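You operate a simulated robot arm through the tools that you are given. There is no shell and no other tool. Be economical: measure what you need, move in short steps, check, and stop when the job is done.

You are at the controls of a simulated two-armed robot. One attempt, no reset.

Task
Move the black sleeve and its cap to the bare rear spindle, over the white ring.
Fine: cap pushed home; cap and sleeve may rest on the purple and brown mats between; the silver ring and the blue cap stay.

The check looks at the end state, three seconds after you hand in, the way a careful person would. Anything else that was tipped, shoved, dropped, spilled or broken makes it a failure. Lids that push on must go on centred and level and be pressed home; caps that screw on are set level and turned clockwise until they are tight.

Robot
Two 7-joint arms with two-finger parallel grippers on one trunk, on a base that drives. Base frame: it is fixed to the floor where the robot stands at the start and does not move with it; the origin is under the middle of the robot, x ahead of it, y to its left, z up. Lengths are in m, angles in rad, forces in N, time in s.
The left shoulder is at the start at [0.07, 0.177, 1.195], the right one opposite. With the tool pointing down near the work surface each hand reaches from about 0.22 to 0.72 m from the robot's upright axis, wherever it stands, measured 20 degrees to its own side. Places, roughly: cap [1, -0.75, 0.75]; ring [1, -1, 0.75]; ring (7x7x2 cm) [0.5, 0, 1]; small brown mat [1.1, -0.9, 0.8]; small purple mat [1.1, -1, 0.8]. Payload 3.43 kg a hand.
The TCP of each hand is the grasp point between the finger pads, 0.03 m short of the fingertips. In the tool frame z runs along the fingers and y along their closing line. The gripper opens to 0.094 m. The fingers are 0.028 m wide and 0.01 m thick; the gripper's body (0.05 by 0.096 m) begins 0.055 m behind the TCP.
Orientation is that of the tool frame in the base frame, as a unit quaternion [w, x, y, z]. With the fingers straight down and closing along the base's y, the tool's x points along the base's -x, its y along +y and its z along -z.

Tools
- The arms move only by the tool play_rows. It takes "left_series", "right_series" or both (then of equal length, played together; a hand with none holds still); each is one flat list of numbers, 7 for each row, row after row: the shift along the tool's x, y, z in units of 25 mm (1.0 is 25 mm), then the turn, a rotation vector about the tool's x, y, z in units of 8 degrees (1.0 is 8 degrees), then the finger opening in m, from 0 to 0.094. In form: [dx, dy, dz, rx, ry, rz, grip, dx, dy, dz, rx, ry, rz, grip, ...]. A call has 1 to 20 rows; each row shifts and turns the commanded pose from where the row before left it, along the tool's axes as they then stand. A call with a number of a shift or a turn outside -1 to 1 is refused whole. Each row takes 0.2 s and may step no farther than 0.05 m and 0.15 rad from the row before; otherwise, or with a gripper value out of range, the whole call is refused. Where a pose cannot be reached the arm comes as near as it can. A force on the tool above 90 N (or 10 N above the force at the start of the call, whichever is more), or a blocked arm, ends the call early, and 0.2 s more pass. The fingers move at their own pace (about 0.153 m/s each) and stop on an object; they squeeze with about 43 N. The grip force told is the motor's: it shows also when the fingers shut on nothing. Time passes only in rows, and 0.2 s behind the last, so rows that do not move let the fingers close. It gives the time, the measured TCP pose, the force on the tool (base axes), the opening and the grip force at its end, in the units of the frame above (readings bear some noise), with the torque about the TCP (base axes, N m) and any sound that the robot's microphone picked up.
- Cameras (640 x 400 px; columns grow to the right, rows downward): "scene" is now at [0.1411, -0.0033, 1.5303]; the picture's right is [-0.02, -1.00, 0.00], its down [-0.41, 0.01, -0.91] and it looks along [0.91, -0.02, -0.41] (base axes); focal length 214 px, centre (320, 200). "left" rides on the left gripper at [0.076, -0.014, -0.103] in its tool frame; the picture's right is [0.18, 0.98, 0.00], its down [-0.75, 0.14, -0.64] and it looks along [-0.63, 0.12, 0.77] (tool axes); focal length 243 px, centre (320, 200). "right" rides on the right gripper at [0.076, 0.014, -0.103] in its tool frame; the picture's right is [-0.18, 0.98, 0.00], its down [-0.75, -0.14, -0.64] and it looks along [-0.63, -0.12, 0.77] (tool axes); focal length 243 px, centre (320, 200).
- grab_frame(camera): a new picture of that camera. The clock stands still meanwhile.
- slide_trunk(by): slides the trunk up (or, below 0, down) by that many m; the arms and the scene camera ride with it, the base frame stays. It gives what a move gives, with no picture.
- steer(legs): drives the robot by 1 to 6 legs, each [ahead, turn to the left] in m and rad, along the robot's own axes; the way and the turn of a leg run together, so that a leg with both is an arc; at most 1.5 m and 3.142 rad a leg. The arms and the cameras ride along, it lands a little off, and it stops where it bumps. It gives what a move gives.
- aim_head(pan, tilt): turns the head with the scene camera to pan (to the left, within 1.501 rad either way) and tilt (down, from -0.506 to 1.204), counted from straight ahead of the robot. It gives what a move gives.
- point_at(camera, pixels): for up to 12 pixels [column, row] of the newest picture of that camera ("zoom" is the newest enlarged one), the place [x, y, z] in the base frame of the surface seen there, good to about 0.003 m. The clock stands still meanwhile.
- inspect(camera, box): a new picture of the part [left, top, right, bottom] of that camera's present view, enlarged. The clock stands still meanwhile.
- sign_off(): hands the job in; it is judged then, once.

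Go step by step. Measure first, check grasps and placings, and put right what went wrong. The budget is 80 turns and 78 pictures, counting those below and the enlarged ones. Unless the task says otherwise, let go and move clear before handing in, and close with one line.

The tools are called as name(argument=value, ...) on one line, values as JSON. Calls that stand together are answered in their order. play_rows: Moves the arms, as the interface text tells. Its arguments: {"type":"object","properties":{"left_series":{"type":"array","items":{"type":"number"}},"right_series":{"type":"array","items":{"type":"number"}}},"required":[]} The other tools are called the same way: slide_trunk (by) slides the trunk up or down; steer (legs) drives the base; aim_head (pan, tilt) turns the head that bears the scene camera; grab_frame (camera) takes a picture; point_at (camera, pixels) gives the place of the surface under pixels of a picture; inspect (camera, box) takes an enlarged picture of a part of a camera's view; sign_off () hands the job in.

At the start:

```text
t: 0.0
left_eef_pos: [0.4597, 0.1986, 1.393]
left_ee_rot: [0.001, -0.002, 1.0, 0.0]
left_ft_force: [-0.6, -0.1, 0.6]
left_moment: [-0.01, -0.02, 0.01]
left_gripper_width: 0.0941
left_gripper_force: 0.0
right_eef_pos: [0.4138, -0.1876, 1.4669]
right_ee_rot: [0.001, -0.001, 1.0, 0.001]
right_ft_force: [0.3, -0.4, 0.5]
right_moment: [-0.01, 0.02, 0.05]
right_gripper_width: 0.0939
right_gripper_force: 0.1
trunk travel left (down, up): [-0.775, 0.065]
robot x, y, heading: [0.0019, -0.0006, 0.005]
head pan, tilt: [-0.021, 0.424]
```

scene: 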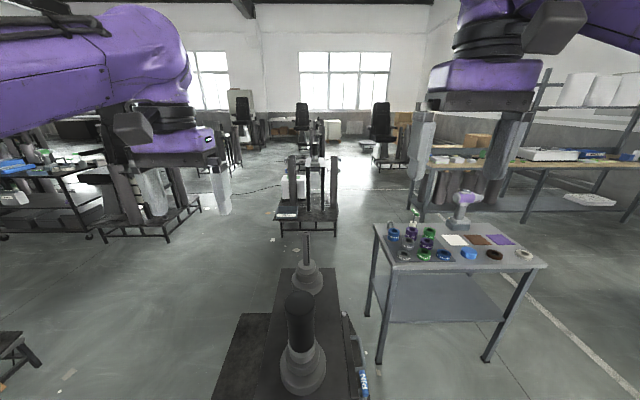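
right: 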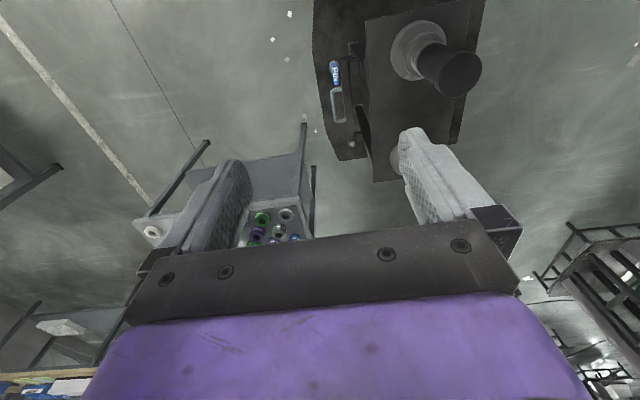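
left: 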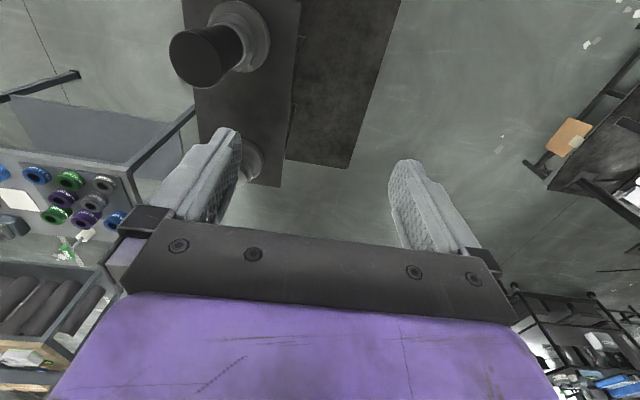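

The scene shows a stand ahead with a black sleeve (300,320) and a bare spindle (307,250), and a side table with rings at right. I'll enlarge both.

inspect(camera="scene", box=[210, 220, 390, 400])

inspect(camera="scene", box=[365, 180, 555, 300])

```text
2.22 times, centred on (300, 310) of scene
```

zoom: 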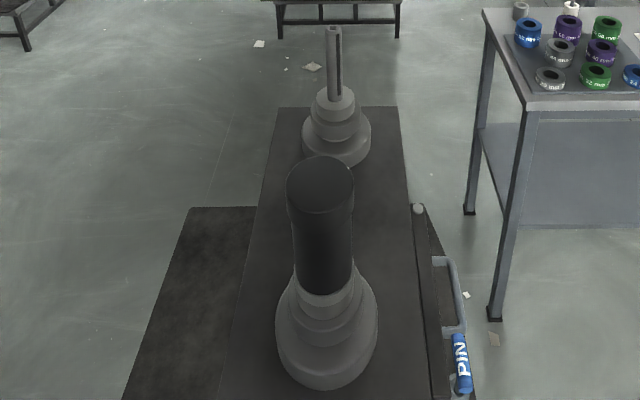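

```text
3.33 times, centred on (460, 240) of scene
```

zoom: 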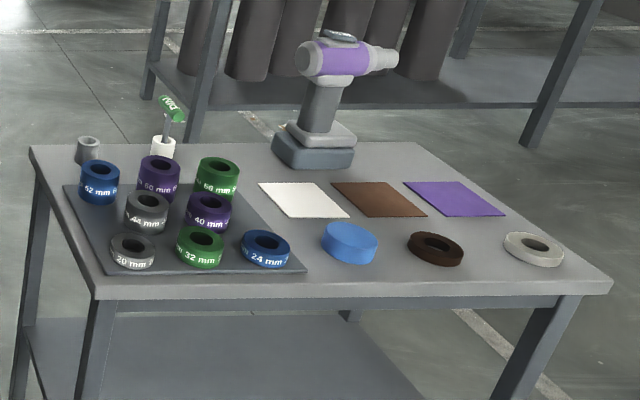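

I need positions of the stand pieces; taking points from a fresh zoom on the stand.

point_at(camera="zoom", pixels=[[345, 245], [435, 248], [530, 245], [350, 240], [378, 198], [450, 198], [300, 198]])

aim_head(pan=0, tilt=0.9)

grab_frame(camera="scene")

inspect(camera="scene", box=[220, 50, 400, 270])

```text
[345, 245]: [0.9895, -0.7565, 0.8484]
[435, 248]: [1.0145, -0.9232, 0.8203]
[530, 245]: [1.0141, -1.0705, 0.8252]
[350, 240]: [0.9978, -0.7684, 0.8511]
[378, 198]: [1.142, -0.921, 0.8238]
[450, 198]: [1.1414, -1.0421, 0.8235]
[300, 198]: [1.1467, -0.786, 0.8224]
```

```text
t: 0.9
left_eef_pos: [0.4599, 0.198, 1.3946]
left_ee_rot: [0.0, -0.002, 1.0, 0.0]
left_ft_force: [-0.2, -0.1, 0.1]
left_moment: [0.01, 0.01, 0.03]
left_gripper_width: 0.0942
left_gripper_force: 0.2
right_eef_pos: [0.4142, -0.188, 1.4674]
right_ee_rot: [0.001, -0.001, 1.0, 0.0]
right_ft_force: [0.2, -0.7, 0.2]
right_moment: [0.01, 0.01, -0.01]
right_gripper_width: 0.094
right_gripper_force: 0.1
trunk travel left (down, up): [-0.775, 0.065]
robot x, y, heading: [0.0025, -0.0005, -0.002]
head pan, tilt: [0.0, 0.901]
```

```text
72 pictures are left
```

scene: 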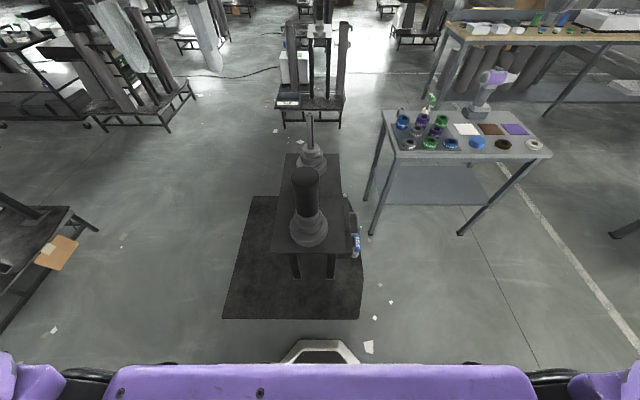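

```text
1.82 times, centred on (310, 160) of scene
```

zoom: 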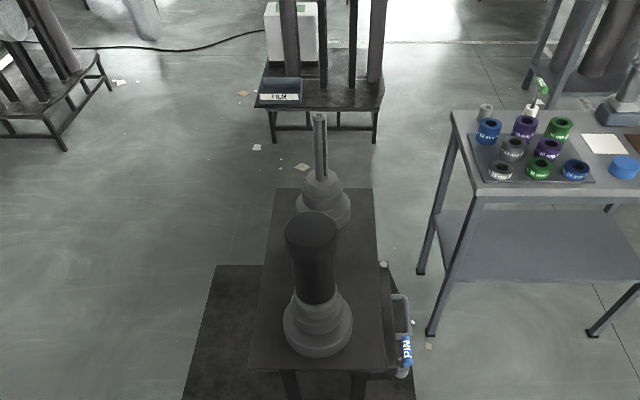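

point_at(camera="zoom", pixels=[[310, 230], [310, 255], [318, 290], [318, 310], [318, 325], [318, 345], [320, 116], [320, 150], [322, 180], [322, 200], [325, 215], [280, 350]])

point_at(camera="scene", pixels=[[285, 160], [338, 158], [276, 248], [350, 248], [356, 240], [304, 175], [300, 210]])

inspect(camera="right", box=[300, 0, 520, 180])

inspect(camera="left", box=[140, 0, 340, 190])

```text
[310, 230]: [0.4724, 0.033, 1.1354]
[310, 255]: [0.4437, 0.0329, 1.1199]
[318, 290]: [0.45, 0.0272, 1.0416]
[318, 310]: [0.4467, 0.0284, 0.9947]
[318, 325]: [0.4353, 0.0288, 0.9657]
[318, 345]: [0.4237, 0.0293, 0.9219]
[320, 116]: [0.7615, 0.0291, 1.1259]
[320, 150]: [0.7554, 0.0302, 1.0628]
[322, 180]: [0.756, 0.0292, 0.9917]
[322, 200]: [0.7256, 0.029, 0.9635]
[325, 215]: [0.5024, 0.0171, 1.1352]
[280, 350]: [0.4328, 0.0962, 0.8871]
```

```text
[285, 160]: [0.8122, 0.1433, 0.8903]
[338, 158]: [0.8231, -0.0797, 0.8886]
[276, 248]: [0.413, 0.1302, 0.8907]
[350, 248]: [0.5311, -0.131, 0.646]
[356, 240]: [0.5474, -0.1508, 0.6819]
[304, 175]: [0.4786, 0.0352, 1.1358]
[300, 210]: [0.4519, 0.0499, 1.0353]
```

```text
2.22 times, centred on (410, 90) of right
```

zoom: 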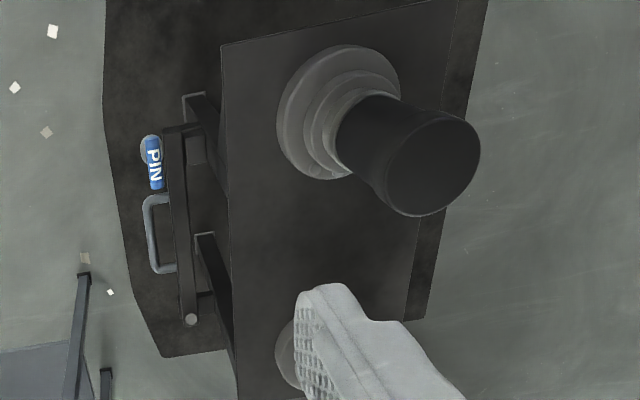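

```text
2.11 times, centred on (240, 95) of left
```

zoom: 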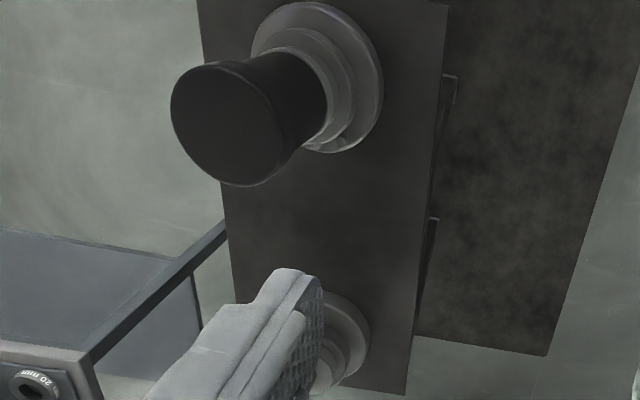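

The stand's top is at z≈0.89; the front sleeve axis sits near (0.46,0.03), top 1.135, the rear spindle near (0.76,0.03), tip ≈1.13. The white ring is on the table at (1.01,-1.07,0.825). Next I measure the robot's base front (320,350), floor plate and table edges, before driving.

point_at(camera="scene", pixels=[[320, 350], [290, 352], [340, 342], [230, 310], [355, 312], [398, 157], [545, 157], [372, 235], [462, 235], [385, 112], [356, 255]])

inspect(camera="scene", box=[370, 80, 560, 170])

inspect(camera="scene", box=[260, 100, 380, 260])

```text
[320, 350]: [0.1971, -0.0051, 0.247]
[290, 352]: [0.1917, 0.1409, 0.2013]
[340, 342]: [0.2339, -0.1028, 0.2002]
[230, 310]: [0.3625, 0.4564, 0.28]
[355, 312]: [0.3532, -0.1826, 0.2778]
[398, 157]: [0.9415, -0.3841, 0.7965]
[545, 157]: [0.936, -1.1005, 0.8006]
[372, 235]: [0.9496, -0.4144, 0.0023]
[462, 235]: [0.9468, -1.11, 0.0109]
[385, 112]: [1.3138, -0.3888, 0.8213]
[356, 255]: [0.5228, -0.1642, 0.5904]
```

```text
3.37 times, centred on (465, 125) of scene
```

zoom: 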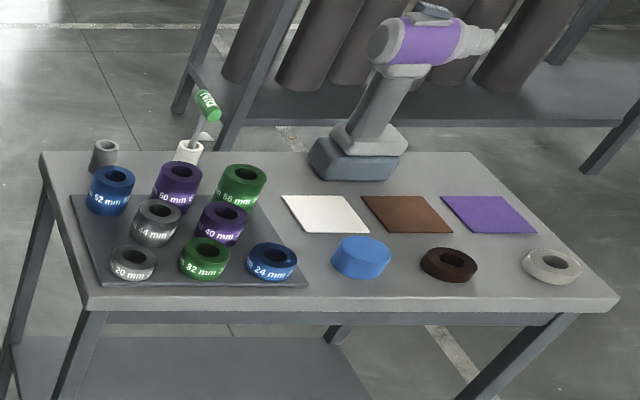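

```text
2.50 times, centred on (320, 180) of scene
```

zoom: 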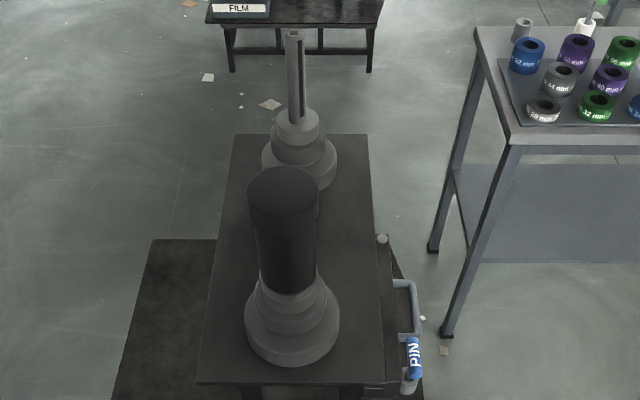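

Stand platform (z 0.28) starts at x≈0.36, base front ≈0.23; the table front edge is x≈0.94. I'll back off a little and drive to face the table near (0.55,-0.8).

steer(legs=[[-0.12, 0], [0, -1.571], [0.8, 0], [0, 1.571], [0.62, 0]])

aim_head(pan=-0.3, tilt=0.9)

grab_frame(camera="scene")

```text
t: 16.8
left_eef_pos: [0.9837, -0.6216, 1.3944]
left_ee_rot: [0.001, 0.0, 1.0, 0.0]
left_ft_force: [-0.3, -0.7, 0.5]
left_moment: [0.0, -0.02, 0.04]
left_gripper_width: 0.0941
left_gripper_force: 0.1
right_eef_pos: [0.938, -1.0063, 1.4673]
right_ee_rot: [0.002, 0.0, 1.0, 0.0]
right_ft_force: [0.8, -0.7, 1.2]
right_moment: [0.02, -0.02, 0.02]
right_gripper_width: 0.0941
right_gripper_force: 0.2
trunk travel left (down, up): [-0.775, 0.065]
robot x, y, heading: [0.5265, -0.8184, -0.005]
head pan, tilt: [0.0, 0.901]
```

```text
t: 17.6
left_eef_pos: [0.9857, -0.6217, 1.3937]
left_ee_rot: [0.0, 0.0, 1.0, 0.0]
left_ft_force: [0.1, -0.1, 0.3]
left_moment: [0.02, 0.0, -0.01]
left_gripper_width: 0.0938
left_gripper_force: 0.0
right_eef_pos: [0.9386, -1.0064, 1.4663]
right_ee_rot: [0.001, 0.0, 1.0, 0.0]
right_ft_force: [0.4, -0.2, 0.2]
right_moment: [-0.01, -0.02, 0.0]
right_gripper_width: 0.094
right_gripper_force: 0.1
trunk travel left (down, up): [-0.775, 0.065]
robot x, y, heading: [0.525, -0.8197, -0.002]
head pan, tilt: [-0.3, 0.901]
```

```text
66 pictures are left
```

scene: 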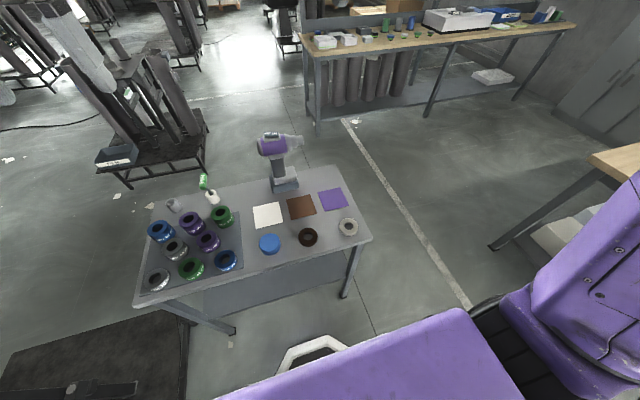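

The robot stands at (0.525,-0.82), table ahead. I'll enlarge the white ring (347,227) and measure it.

inspect(camera="scene", box=[240, 180, 380, 267])

```text
4.57 times, centred on (310, 224) of scene
```

zoom: 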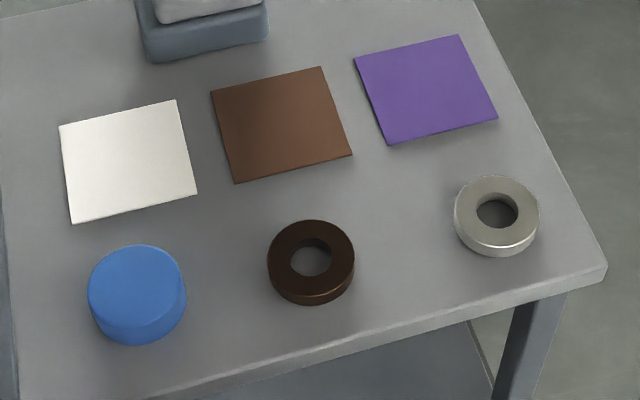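

The table ring (497,212) looks metallic silver with a glint, so the "white ring" may be the one under the sleeve. I'll look at the stand for the ring's colour.

aim_head(pan=1.45, tilt=0.6)

grab_frame(camera="scene")

```text
t: 19.4
left_eef_pos: [0.9836, -0.6213, 1.3935]
left_ee_rot: [0.001, 0.001, 1.0, 0.0]
left_ft_force: [0.8, 0.2, 0.3]
left_moment: [0.0, -0.03, 0.02]
left_gripper_width: 0.0941
left_gripper_force: 0.1
right_eef_pos: [0.9385, -1.0072, 1.4664]
right_ee_rot: [0.001, 0.0, 1.0, 0.0]
right_ft_force: [-0.2, 0.3, 0.8]
right_moment: [0.03, 0.01, 0.0]
right_gripper_width: 0.094
right_gripper_force: 0.0
trunk travel left (down, up): [-0.775, 0.065]
robot x, y, heading: [0.5279, -0.8164, -0.01]
head pan, tilt: [1.45, 0.6]
```

```text
64 pictures are left
```

scene: 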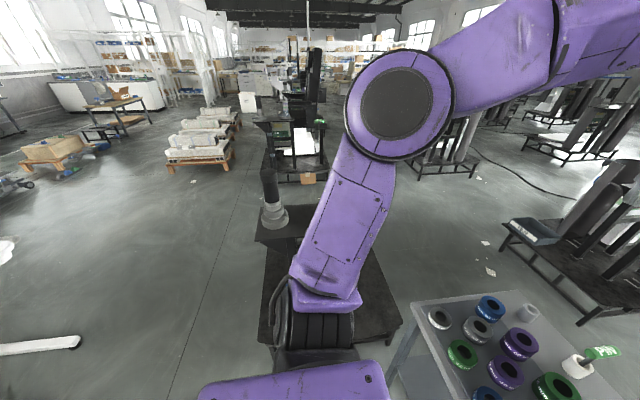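

inspect(camera="scene", box=[240, 155, 310, 245])

```text
4.44 times, centred on (275, 200) of scene
```

zoom: 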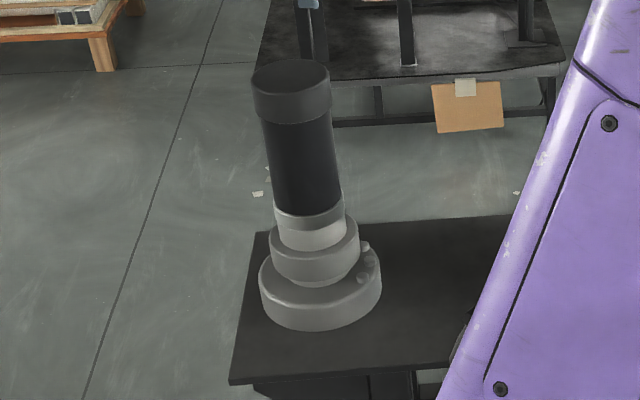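

The ring under the sleeve (308,215 in the zoom) is grey, but I must tell it from the pedestal step (310,238) for sure. I'll drive to the stand's side for a close look.

steer(legs=[[0, 1.581], [0.3, 0]])

aim_head(pan=0, tilt=0.75)

grab_frame(camera="scene")

grab_frame(camera="left")

```text
t: 25.2
left_eef_pos: [0.333, -0.0636, 1.3954]
left_ee_rot: [0.001, -0.706, 0.709, 0.001]
left_ft_force: [0.6, -0.7, -0.2]
left_moment: [0.01, 0.01, 0.02]
left_gripper_width: 0.0942
left_gripper_force: 0.0
right_eef_pos: [0.7172, -0.1113, 1.4669]
right_ee_rot: [0.002, -0.706, 0.708, 0.001]
right_ft_force: [0.4, 0.6, -0.6]
right_moment: [0.02, 0.0, -0.02]
right_gripper_width: 0.0939
right_gripper_force: 0.1
trunk travel left (down, up): [-0.775, 0.065]
robot x, y, heading: [0.5274, -0.5219, 1.566]
head pan, tilt: [1.45, 0.6]
```

```text
t: 26.8
left_eef_pos: [0.3311, -0.0607, 1.3939]
left_ee_rot: [0.0, -0.706, 0.709, 0.0]
left_ft_force: [0.1, 0.2, 0.5]
left_moment: [0.0, -0.01, 0.0]
left_gripper_width: 0.094
left_gripper_force: 0.0
right_eef_pos: [0.7177, -0.1086, 1.4674]
right_ee_rot: [0.001, -0.706, 0.708, 0.0]
right_ft_force: [-0.6, -0.6, -0.5]
right_moment: [-0.03, -0.03, 0.04]
right_gripper_width: 0.0939
right_gripper_force: 0.0
trunk travel left (down, up): [-0.775, 0.065]
robot x, y, heading: [0.529, -0.5201, 1.565]
head pan, tilt: [0.0, 0.75]
```

```text
62 pictures are left
```

scene: 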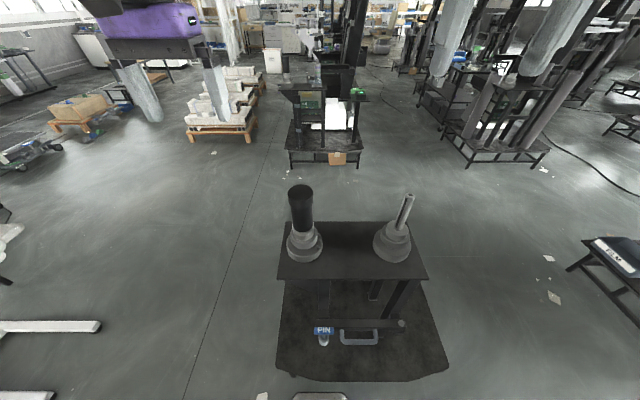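

```text
61 pictures are left
```

left: 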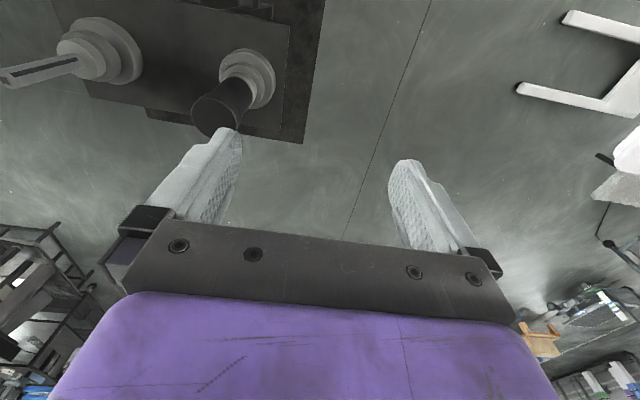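

inspect(camera="scene", box=[275, 180, 335, 270])

inspect(camera="scene", box=[360, 185, 430, 275])

```text
4.44 times, centred on (305, 225) of scene
```

zoom: 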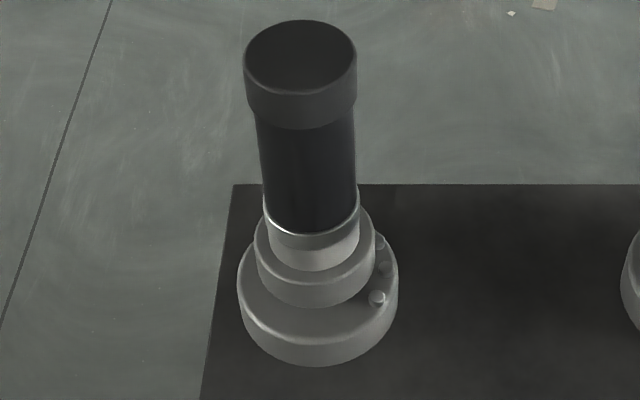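

```text
4.44 times, centred on (395, 230) of scene
```

zoom: 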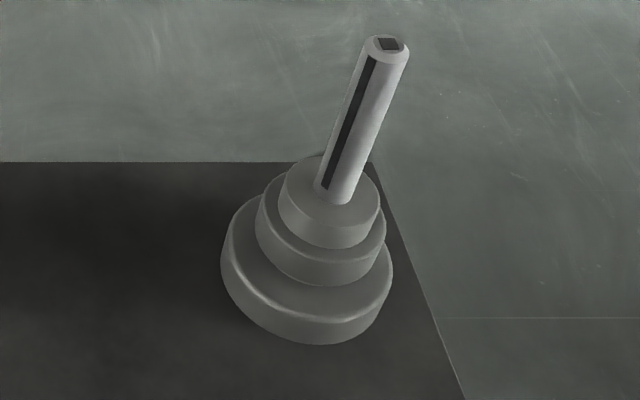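

The ring under the sleeve (300,240) is darker than the pedestal with a metallic glint: that's the silver ring; so the pale ring on the table is the white one to fetch first. I'll measure the rear spindle here.

point_at(camera="zoom", pixels=[[388, 44], [369, 50], [405, 55], [388, 60], [360, 150], [340, 195], [320, 215], [335, 225], [365, 190], [290, 200], [268, 225], [230, 260]])

inspect(camera="scene", box=[275, 180, 335, 270])

point_at(camera="zoom", pixels=[[300, 25], [300, 85], [250, 62], [352, 62], [300, 105], [300, 150], [262, 150], [352, 150], [300, 240], [300, 262], [270, 240], [355, 240]])

```text
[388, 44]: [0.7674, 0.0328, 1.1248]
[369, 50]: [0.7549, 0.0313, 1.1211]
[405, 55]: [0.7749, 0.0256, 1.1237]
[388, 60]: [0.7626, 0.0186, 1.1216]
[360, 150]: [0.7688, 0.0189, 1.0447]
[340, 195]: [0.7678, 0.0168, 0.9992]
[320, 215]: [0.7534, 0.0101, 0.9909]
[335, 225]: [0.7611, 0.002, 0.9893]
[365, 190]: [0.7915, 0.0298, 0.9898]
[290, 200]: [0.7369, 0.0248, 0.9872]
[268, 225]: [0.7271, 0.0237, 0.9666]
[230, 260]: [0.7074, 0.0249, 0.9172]
```

```text
4.44 times, centred on (305, 225) of scene
```

zoom: 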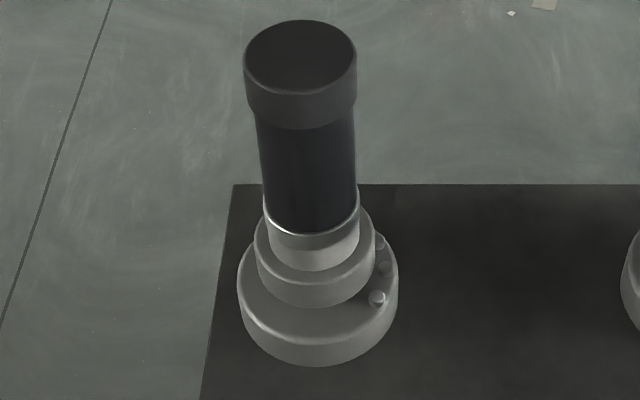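

```text
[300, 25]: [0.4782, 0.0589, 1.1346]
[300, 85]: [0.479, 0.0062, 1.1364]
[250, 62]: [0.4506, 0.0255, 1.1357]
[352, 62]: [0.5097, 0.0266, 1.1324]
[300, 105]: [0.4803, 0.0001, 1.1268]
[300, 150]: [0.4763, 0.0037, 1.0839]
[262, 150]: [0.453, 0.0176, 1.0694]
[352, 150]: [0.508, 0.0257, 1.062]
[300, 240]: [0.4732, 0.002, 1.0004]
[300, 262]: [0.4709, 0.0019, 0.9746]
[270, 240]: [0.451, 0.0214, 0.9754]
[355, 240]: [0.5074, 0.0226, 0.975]
```

Front axis ≈(0.480,0.032), cap top 1.135 (r≈0.032); rear axis ≈(0.764,0.030), pedestal top 0.990, tip 1.123. Back to the table for the white ring.

steer(legs=[[-0.3, 0], [0, -1.571]])

aim_head(pan=-0.4, tilt=0.9)

grab_frame(camera="scene")

grab_frame(camera="right")

```text
t: 32.6
left_eef_pos: [0.9875, -0.6243, 1.3932]
left_ee_rot: [0.001, 0.008, 1.0, 0.001]
left_ft_force: [-0.4, 0.3, -0.2]
left_moment: [0.02, 0.01, -0.04]
left_gripper_width: 0.0941
left_gripper_force: 0.1
right_eef_pos: [0.9349, -1.0082, 1.4668]
right_ee_rot: [0.001, 0.007, 1.0, 0.0]
right_ft_force: [-0.3, 0.0, 0.2]
right_moment: [-0.02, -0.05, 0.02]
right_gripper_width: 0.0942
right_gripper_force: 0.1
trunk travel left (down, up): [-0.775, 0.065]
robot x, y, heading: [0.5241, -0.8124, -0.016]
head pan, tilt: [0.0, 0.75]
```

```text
t: 33.5
left_eef_pos: [0.9879, -0.6234, 1.3937]
left_ee_rot: [0.001, 0.008, 1.0, 0.0]
left_ft_force: [-0.1, 0.8, 0.4]
left_moment: [0.02, 0.03, 0.01]
left_gripper_width: 0.0939
left_gripper_force: 0.0
right_eef_pos: [0.9343, -1.0082, 1.4678]
right_ee_rot: [0.001, 0.008, 1.0, 0.0]
right_ft_force: [0.1, 0.8, 0.7]
right_moment: [-0.02, 0.04, 0.0]
right_gripper_width: 0.0941
right_gripper_force: 0.0
trunk travel left (down, up): [-0.775, 0.065]
robot x, y, heading: [0.5248, -0.8147, -0.021]
head pan, tilt: [-0.4, 0.901]
```

```text
57 pictures are left
```

scene: 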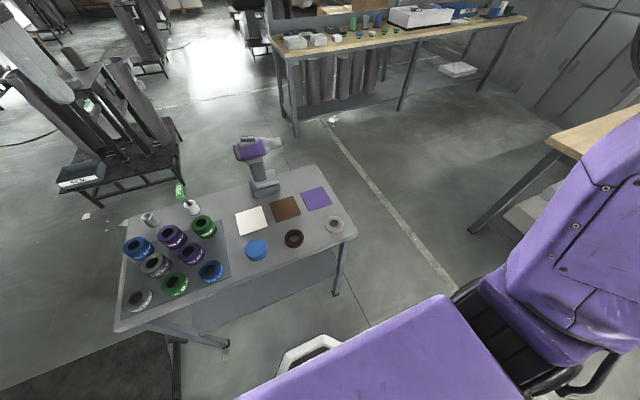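

```text
56 pictures are left
```

right: 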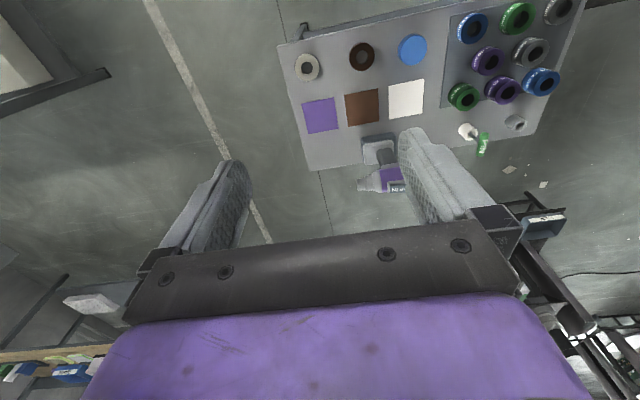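

White ring is at (334,224) in the scene. I'll zoom and measure its rims and the table next to it.

inspect(camera="scene", box=[310, 205, 358, 241])

```text
11.11 times, centred on (334, 223) of scene
```

zoom: 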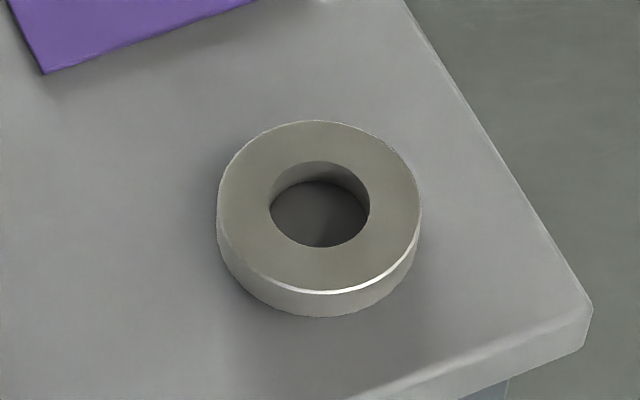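

Enlarged, this ring looks grey-silver, far darker than the white mat, so the identity is still open. I'll measure it and the colours/size before touching anything.

point_at(camera="zoom", pixels=[[222, 205], [418, 205], [320, 124], [320, 285], [275, 205], [366, 205], [320, 165], [318, 240], [150, 250], [320, 340], [320, 305], [500, 250]])

inspect(camera="scene", box=[270, 180, 360, 260])

```text
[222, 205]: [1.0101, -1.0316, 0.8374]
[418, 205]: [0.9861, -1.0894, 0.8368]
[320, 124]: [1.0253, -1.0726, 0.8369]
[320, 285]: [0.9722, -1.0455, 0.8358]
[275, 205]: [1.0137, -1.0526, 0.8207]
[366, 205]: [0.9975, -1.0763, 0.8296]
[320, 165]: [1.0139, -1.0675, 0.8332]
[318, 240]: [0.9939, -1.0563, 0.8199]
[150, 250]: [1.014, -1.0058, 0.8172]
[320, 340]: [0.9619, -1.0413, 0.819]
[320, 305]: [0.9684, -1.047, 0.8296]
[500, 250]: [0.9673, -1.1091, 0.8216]
```

```text
5.00 times, centred on (315, 220) of scene
```

zoom: 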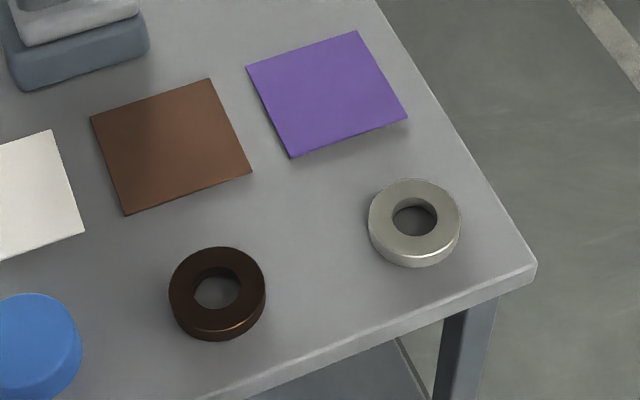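

The table ring is clearly metallic silver (dia 0.062, next to a far brighter white mat), so it stays for now; the ring under the sleeve is the other candidate. I'll go to the stand, a bit farther right, and view that ring close with the left hand camera.

steer(legs=[[0.09, 0.02], [0, 1.571], [0.3, 0]])

aim_head(pan=0.1, tilt=0.75)

inspect(camera="scene", box=[240, 170, 400, 280])

```text
t: 40.0
left_eef_pos: [0.4196, -0.0554, 1.3941]
left_ee_rot: [0.001, -0.705, 0.709, 0.001]
left_ft_force: [-0.3, 0.0, -0.4]
left_moment: [-0.02, -0.03, -0.02]
left_gripper_width: 0.0941
left_gripper_force: 0.1
right_eef_pos: [0.8057, -0.1042, 1.467]
right_ee_rot: [0.002, -0.705, 0.71, 0.002]
right_ft_force: [-0.6, 0.9, 0.8]
right_moment: [-0.01, 0.02, 0.0]
right_gripper_width: 0.094
right_gripper_force: 0.0
trunk travel left (down, up): [-0.775, 0.065]
robot x, y, heading: [0.6119, -0.5122, 1.563]
head pan, tilt: [-0.4, 0.901]
```

```text
t: 41.0
left_eef_pos: [0.42, -0.0523, 1.394]
left_ee_rot: [0.001, -0.706, 0.709, 0.001]
left_ft_force: [-0.2, -0.3, -0.4]
left_moment: [-0.02, 0.03, -0.01]
left_gripper_width: 0.0941
left_gripper_force: 0.2
right_eef_pos: [0.8048, -0.1007, 1.467]
right_ee_rot: [0.001, -0.704, 0.71, 0.001]
right_ft_force: [0.3, -0.3, 0.4]
right_moment: [0.0, -0.02, 0.04]
right_gripper_width: 0.0939
right_gripper_force: 0.0
trunk travel left (down, up): [-0.775, 0.065]
robot x, y, heading: [0.6119, -0.5118, 1.562]
head pan, tilt: [0.099, 0.75]
```

```text
3.64 times, centred on (320, 225) of scene
```

zoom: 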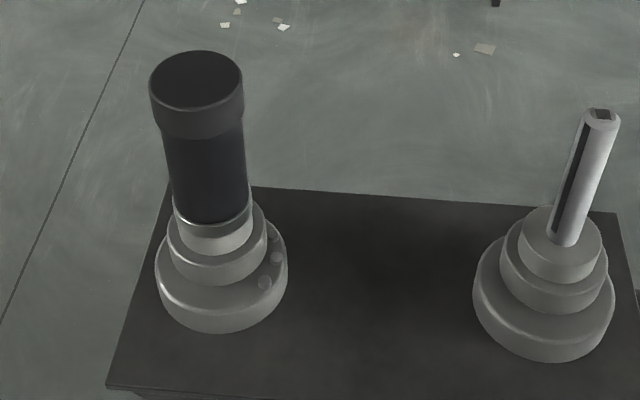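

Front stack shows a grey band (215,230) and a brighter piece under it (215,245), unlike the rear. Zooming harder on both.

inspect(camera="scene", box=[276, 210, 318, 255])

inspect(camera="left", box=[150, 30, 300, 140])

```text
8.89 times, centred on (297, 232) of scene
```

zoom: 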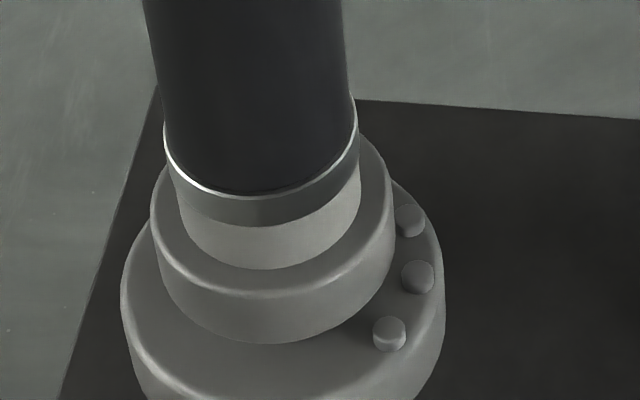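

```text
3.64 times, centred on (225, 85) of left
```

zoom: 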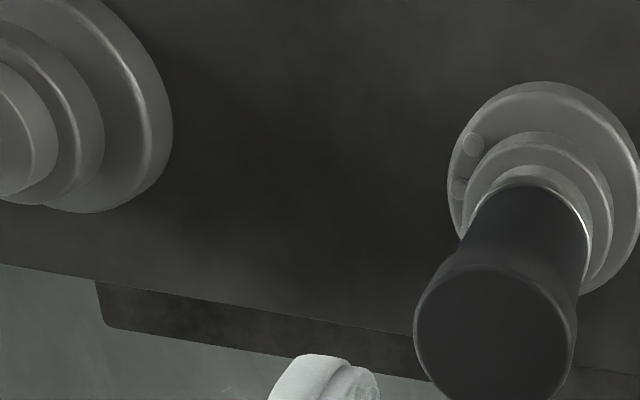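

The front ring's side (280,205) is darker than the pedestal with a sharp metallic edge, so it reads as silver; the paler table ring is then the white one. I'll fetch it and compare both side by side under the same light before placing it.

steer(legs=[[-0.3, 0], [0, -1.565]])

aim_head(pan=-0.5, tilt=1.0)

grab_frame(camera="right")

grab_frame(camera="scene")

```text
t: 46.8
left_eef_pos: [1.0721, -0.6132, 1.3936]
left_ee_rot: [0.001, 0.0, 1.0, -0.001]
left_ft_force: [-0.1, -0.1, 0.0]
left_moment: [0.03, 0.02, -0.03]
left_gripper_width: 0.0942
left_gripper_force: 0.1
right_eef_pos: [1.0253, -0.9987, 1.4676]
right_ee_rot: [0.002, -0.001, 1.0, 0.0]
right_ft_force: [0.2, 0.7, -0.1]
right_moment: [0.04, 0.02, 0.0]
right_gripper_width: 0.094
right_gripper_force: 0.1
trunk travel left (down, up): [-0.775, 0.065]
robot x, y, heading: [0.6119, -0.8092, -0.005]
head pan, tilt: [0.099, 0.75]
```

```text
t: 47.8
left_eef_pos: [1.0708, -0.614, 1.3948]
left_ee_rot: [0.001, 0.0, 1.0, 0.0]
left_ft_force: [0.1, 0.3, 0.2]
left_moment: [0.02, 0.01, -0.02]
left_gripper_width: 0.094
left_gripper_force: 0.0
right_eef_pos: [1.0247, -1.0006, 1.4665]
right_ee_rot: [0.001, 0.0, 1.0, 0.0]
right_ft_force: [-0.7, -0.7, -0.7]
right_moment: [-0.03, 0.01, -0.02]
right_gripper_width: 0.094
right_gripper_force: 0.0
trunk travel left (down, up): [-0.775, 0.065]
robot x, y, heading: [0.6106, -0.8098, -0.006]
head pan, tilt: [-0.499, 1.0]
```

```text
50 pictures are left
```

right: 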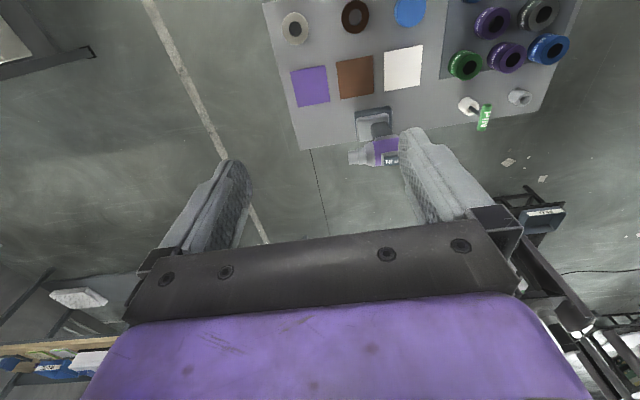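

```text
49 pictures are left
```

scene: 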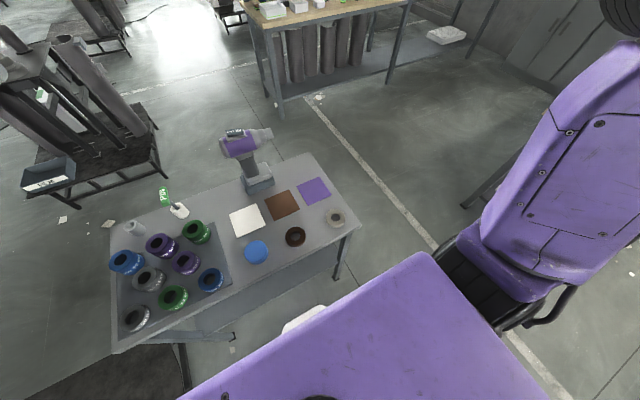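

Measuring the ring from the overhead wrist view and scene (rim (280..309, 14..44)).

point_at(camera="right", pixels=[[283, 28], [307, 28], [295, 14], [295, 42], [295, 28]])

play_rows(right_series=[0.52, -0.8, 1, 0, 0, 0, 0.094, 0.52, -0.8, 1, 0, 0, 0, 0.094, 0, -0.8, 1, 0, 0, 0, 0.094, 0, 0, 1, 0, 0, 0, 0.094, 0, 0, 1, 0, 0, 0, 0.094, 0, 0, 1, 0, 0, 0, 0.094, 0, 0, 1, 0, 0, 0, 0.094, 0, 0, 1, 0, 0, 0, 0.094, 0, 0, 1, 0, 0, 0, 0.094, 0, 0, 1, 0, 0, 0, 0.094, 0, 0, 1, 0, 0, 0, 0.094, 0, 0, 1, 0, 0, 0, 0.094, 0, 0, 1, 0, 0, 0, 0.094, 0, 0, 1, 0, 0, 0, 0.094, 0, 0, 1, 0, 0, 0, 0.094, 0, 0, 1, 0, 0, 0, 0.094, 0, 0, 1, 0, 0, 0, 0.094])

grab_frame(camera="right")

```text
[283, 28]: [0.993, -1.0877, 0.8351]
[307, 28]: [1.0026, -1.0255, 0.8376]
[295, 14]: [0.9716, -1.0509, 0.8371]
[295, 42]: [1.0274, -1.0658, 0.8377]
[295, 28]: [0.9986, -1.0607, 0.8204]
```

```text
t: 51.4
left_eef_pos: [1.0717, -0.6139, 1.3945]
left_ee_rot: [0.002, 0.0, 1.0, 0.0]
left_ft_force: [0.5, -0.8, 0.6]
left_moment: [-0.01, 0.03, 0.03]
left_gripper_width: 0.0937
left_gripper_force: 0.0
right_eef_pos: [1.001, -1.0571, 1.0399]
right_ee_rot: [0.001, 0.001, 1.0, 0.0]
right_ft_force: [-0.2, 0.2, -1.0]
right_moment: [0.03, -0.01, -0.03]
right_gripper_width: 0.094
right_gripper_force: 0.2
trunk travel left (down, up): [-0.775, 0.065]
robot x, y, heading: [0.6101, -0.8095, 0.001]
head pan, tilt: [-0.499, 1.0]
```

```text
48 pictures are left
```

right: 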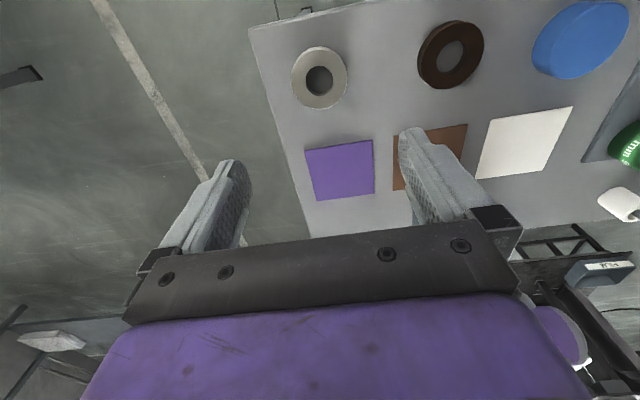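

The ring (319,77) is centred between the fingers, at ≈(0.9995,-1.058). Descend 0.187 m and close.

play_rows(right_series=[0.06, -0.04, 1, 0, 0, 0, 0.094, 0, 0, 1, 0, 0, 0, 0.094, 0, 0, 1, 0, 0, 0, 0.094, 0, 0, 1, 0, 0, 0, 0.094, 0, 0, 1, 0, 0, 0, 0.094, 0, 0, 1, 0, 0, 0, 0.094, 0, 0, 0.8, 0, 0, 0, 0.094, 0, 0, 0.6, 0, 0, 0, 0.094, 0, 0, 0, 0, 0, 0, 0.094])

grab_frame(camera="right")

```text
t: 53.4
left_eef_pos: [1.0707, -0.6162, 1.3943]
left_ee_rot: [0.0, 0.0, 1.0, 0.0]
left_ft_force: [0.3, 1.3, -0.4]
left_moment: [-0.03, -0.02, 0.01]
left_gripper_width: 0.0943
left_gripper_force: 0.0
right_eef_pos: [0.9991, -1.06, 0.8555]
right_ee_rot: [0.002, -0.001, 1.0, 0.0]
right_ft_force: [-0.8, -0.7, 0.6]
right_moment: [-0.01, 0.0, 0.03]
right_gripper_width: 0.0938
right_gripper_force: 0.0
trunk travel left (down, up): [-0.775, 0.065]
robot x, y, heading: [0.6101, -0.8072, 0.001]
head pan, tilt: [-0.499, 1.0]
```

```text
47 pictures are left
```

right: 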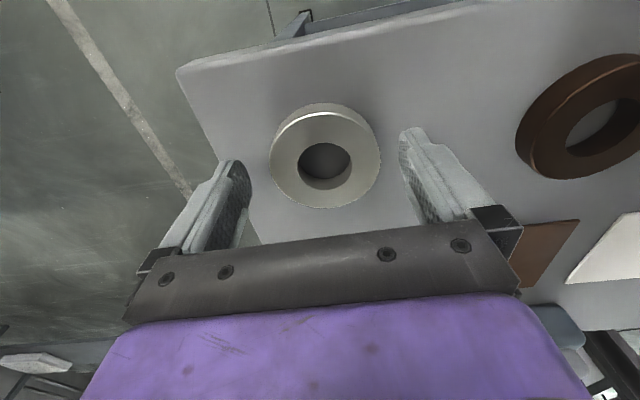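

The ring (325,157) is centred on the tip point (320,158). Lower 3 mm and close.

play_rows(right_series=[0, 0.04, 0.13, 0, 0, 0, 0.094, 0, 0, 0, 0, 0, 0, 0.05, 0, 0, 0, 0, 0, 0, 0.05, 0, 0, 0, 0, 0, 0, 0.05, 0, 0, 0, 0, 0, 0, 0.05])

```text
t: 54.6
left_eef_pos: [1.0707, -0.6141, 1.3939]
left_ee_rot: [0.0, 0.0, 1.0, 0.0]
left_ft_force: [0.4, 0.6, 0.6]
left_moment: [0.02, 0.0, -0.01]
left_gripper_width: 0.0938
left_gripper_force: 0.0
right_eef_pos: [0.9998, -1.0594, 0.8533]
right_ee_rot: [0.0, 0.0, 1.0, 0.0]
right_ft_force: [-0.5, 0.4, -0.3]
right_moment: [0.03, 0.0, 0.0]
right_gripper_width: 0.0647
right_gripper_force: 42.8
trunk travel left (down, up): [-0.775, 0.065]
robot x, y, heading: [0.6124, -0.8128, -0.007]
head pan, tilt: [-0.499, 1.0]
```

Gripped at 0.0647 m with 43 N. Lift straight up to carry height.

play_rows(right_series=[0, 0, -0.4, 0, 0, 0, 0.05, 0, 0, -1, 0, 0, 0, 0.05, 0, 0, -1, 0, 0, 0, 0.05, 0, 0, -1, 0, 0, 0, 0.05, 0, 0, -1, 0, 0, 0, 0.05, 0, 0, -1, 0, 0, 0, 0.05, 0, 0, -1, 0, 0, 0, 0.05, 0, 0, -1, 0, 0, 0, 0.05, 0, 0, -1, 0, 0, 0, 0.05, 0, 0, -1, 0, 0, 0, 0.05, 0, 0, -1, 0, 0, 0, 0.05, 0, 0, -1, 0, 0, 0, 0.05, 0, 0, -1, 0, 0, 0, 0.05, 0, 0, -1, 0, 0, 0, 0.05, 0, 0, -1, 0, 0, 0, 0.05, 0, 0, -1, 0, 0, 0, 0.05])

steer(legs=[[0, 1.575], [0.3, 0]])

aim_head(pan=0.0, tilt=0.75)

grab_frame(camera="right")

grab_frame(camera="scene")

```text
t: 58.0
left_eef_pos: [1.0715, -0.6141, 1.3956]
left_ee_rot: [0.001, -0.001, 1.0, 0.0]
left_ft_force: [0.4, 1.1, 0.4]
left_moment: [0.03, 0.0, -0.01]
left_gripper_width: 0.0939
left_gripper_force: 0.0
right_eef_pos: [0.9976, -1.061, 1.239]
right_ee_rot: [0.002, 0.0, 1.0, 0.001]
right_ft_force: [0.3, -0.6, -0.5]
right_moment: [-0.02, 0.0, -0.05]
right_gripper_width: 0.0647
right_gripper_force: 43.1
trunk travel left (down, up): [-0.775, 0.065]
robot x, y, heading: [0.6156, -0.8108, -0.004]
head pan, tilt: [-0.499, 1.0]
```

```text
t: 64.0
left_eef_pos: [0.3884, -0.0638, 1.3949]
left_ee_rot: [-0.001, 0.719, -0.695, -0.001]
left_ft_force: [0.1, -0.3, 0.3]
left_moment: [0.03, -0.01, 0.0]
left_gripper_width: 0.0942
left_gripper_force: 0.1
right_eef_pos: [0.8354, -0.1233, 1.2389]
right_ee_rot: [-0.001, 0.719, -0.695, -0.002]
right_ft_force: [0.1, 0.2, 0.1]
right_moment: [0.01, -0.03, 0.02]
right_gripper_width: 0.0644
right_gripper_force: 43.2
trunk travel left (down, up): [-0.775, 0.065]
robot x, y, heading: [0.6022, -0.5159, 1.604]
head pan, tilt: [-0.499, 1.0]
```

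```text
t: 64.9
left_eef_pos: [0.3873, -0.0618, 1.3943]
left_ee_rot: [0.0, 0.72, -0.694, -0.001]
left_ft_force: [-0.1, -0.2, 0.5]
left_moment: [-0.02, 0.01, -0.01]
left_gripper_width: 0.0943
left_gripper_force: 0.0
right_eef_pos: [0.8359, -0.1204, 1.2382]
right_ee_rot: [-0.001, 0.72, -0.694, -0.001]
right_ft_force: [1.0, 0.1, -0.7]
right_moment: [0.01, 0.01, -0.04]
right_gripper_width: 0.0646
right_gripper_force: 43.3
trunk travel left (down, up): [-0.775, 0.065]
robot x, y, heading: [0.6015, -0.5146, 1.601]
head pan, tilt: [0.0, 0.75]
```

```text
46 pictures are left
```

right: 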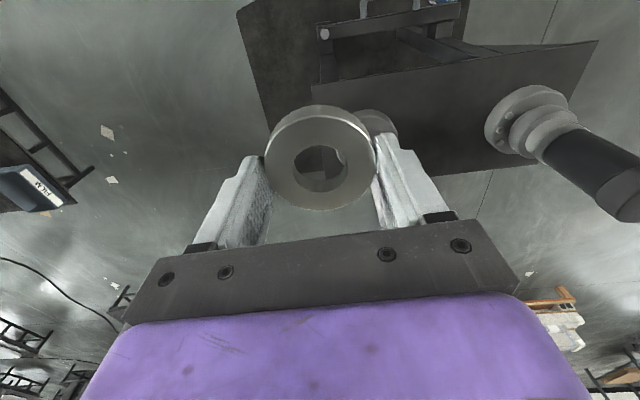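

```text
45 pictures are left
```

scene: 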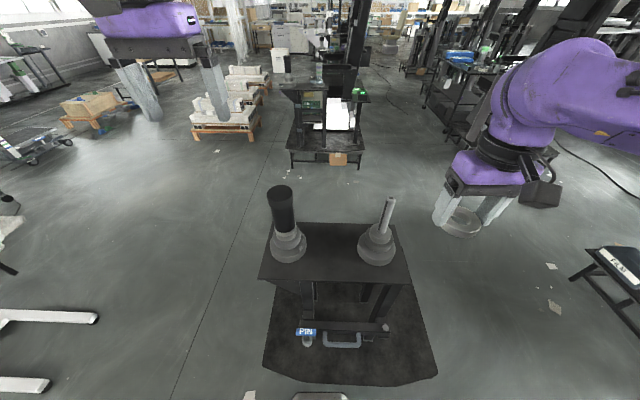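

Ring held well. Compare it (462,225) with the ring under the sleeve (286,232) in the same light.

inspect(camera="scene", box=[430, 195, 500, 245])

inspect(camera="scene", box=[250, 210, 320, 260])

```text
8.00 times, centred on (465, 220) of scene
```

zoom: 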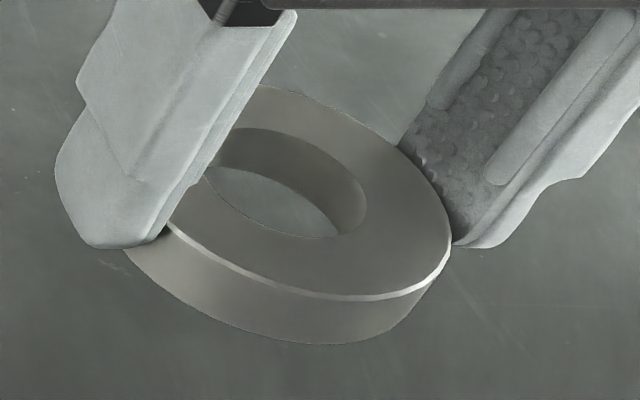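

```text
8.00 times, centred on (285, 235) of scene
```

zoom: 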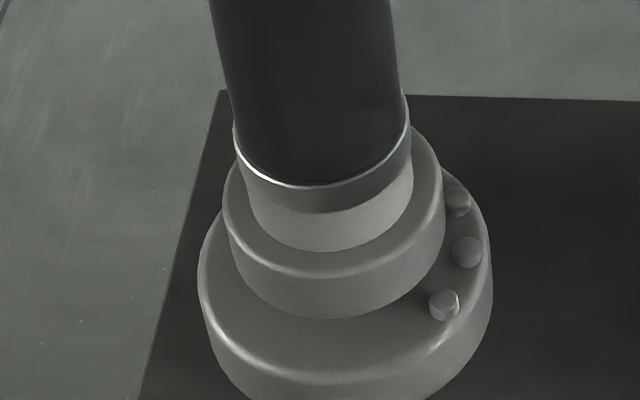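

In the same light the held ring's side (≈120, warm) is clearly lighter than the one under the sleeve (≈85): held one is the white ring. I'll hover it above the rear spindle.

play_rows(right_series=[-0.77, 0.34, 0, 0, 0, 0, 0.05, -0.77, 0.34, 0, 0, 0, 0, 0.05, -0.77, 0.34, 0, 0, 0, 0, 0.05, -0.77, 0.34, 0, 0, 0, 0, 0.05, -0.77, 0.34, 0, 0, 0, 0, 0.05, -0.77, 0.34, 0, 0, 0, 0, 0.05, -0.77, 0.34, 0, 0, 0, 0, 0.05, -0.7, 0.32, 0, 0, 0, 0, 0.05, 0, 0, 0, 0, 0, 0, 0.05])

grab_frame(camera="right")

inspect(camera="scene", box=[320, 130, 440, 270])

```text
t: 66.9
left_eef_pos: [0.388, -0.0627, 1.3933]
left_ee_rot: [-0.001, 0.719, -0.695, -0.001]
left_ft_force: [0.9, -0.1, 1.5]
left_moment: [0.01, -0.03, -0.01]
left_gripper_width: 0.0943
left_gripper_force: 0.0
right_eef_pos: [0.7628, 0.0284, 1.2396]
right_ee_rot: [0.0, 0.719, -0.695, -0.001]
right_ft_force: [1.0, 0.2, -1.5]
right_moment: [0.0, -0.01, 0.02]
right_gripper_width: 0.0648
right_gripper_force: 42.9
trunk travel left (down, up): [-0.775, 0.065]
robot x, y, heading: [0.6012, -0.5191, 1.599]
head pan, tilt: [0.0, 0.75]
```

```text
42 pictures are left
```

right: 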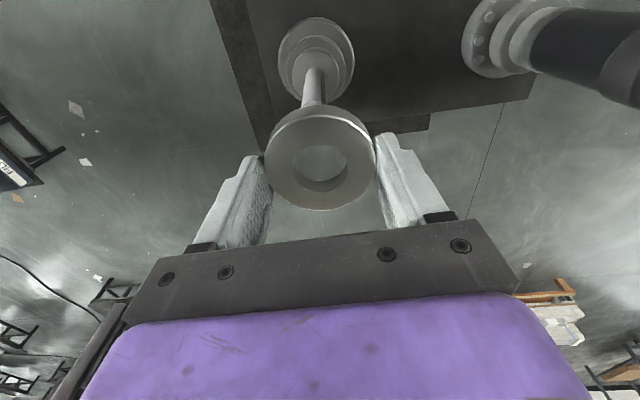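

```text
2.86 times, centred on (380, 200) of scene
```

zoom: 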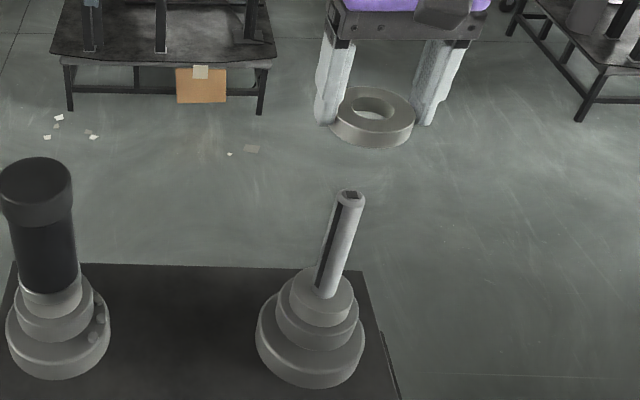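

Measuring spindle tip edges and ring from this view to align precisely.

point_at(camera="zoom", pixels=[[350, 192], [339, 198], [364, 198], [350, 206], [335, 250], [350, 250], [336, 112], [414, 115], [375, 133], [375, 92]])

point_at(camera="right", pixels=[[280, 50], [354, 50], [317, 20], [303, 85], [323, 85], [312, 90], [313, 100], [268, 160], [375, 160], [320, 205]])

```text
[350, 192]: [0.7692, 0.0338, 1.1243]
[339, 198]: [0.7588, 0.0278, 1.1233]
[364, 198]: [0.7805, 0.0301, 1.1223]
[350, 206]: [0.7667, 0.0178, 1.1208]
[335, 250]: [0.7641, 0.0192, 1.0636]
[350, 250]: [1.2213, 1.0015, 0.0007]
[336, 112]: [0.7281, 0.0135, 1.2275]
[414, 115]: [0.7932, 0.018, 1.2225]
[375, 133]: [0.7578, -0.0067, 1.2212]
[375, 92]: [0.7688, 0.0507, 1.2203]
```

```text
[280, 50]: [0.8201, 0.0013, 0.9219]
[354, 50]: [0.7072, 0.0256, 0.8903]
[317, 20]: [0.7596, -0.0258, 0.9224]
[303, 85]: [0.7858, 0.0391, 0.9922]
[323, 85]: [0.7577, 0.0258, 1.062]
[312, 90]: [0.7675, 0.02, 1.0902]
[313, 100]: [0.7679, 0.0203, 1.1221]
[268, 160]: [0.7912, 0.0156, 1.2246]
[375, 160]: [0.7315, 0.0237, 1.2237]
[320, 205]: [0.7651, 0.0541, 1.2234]
```

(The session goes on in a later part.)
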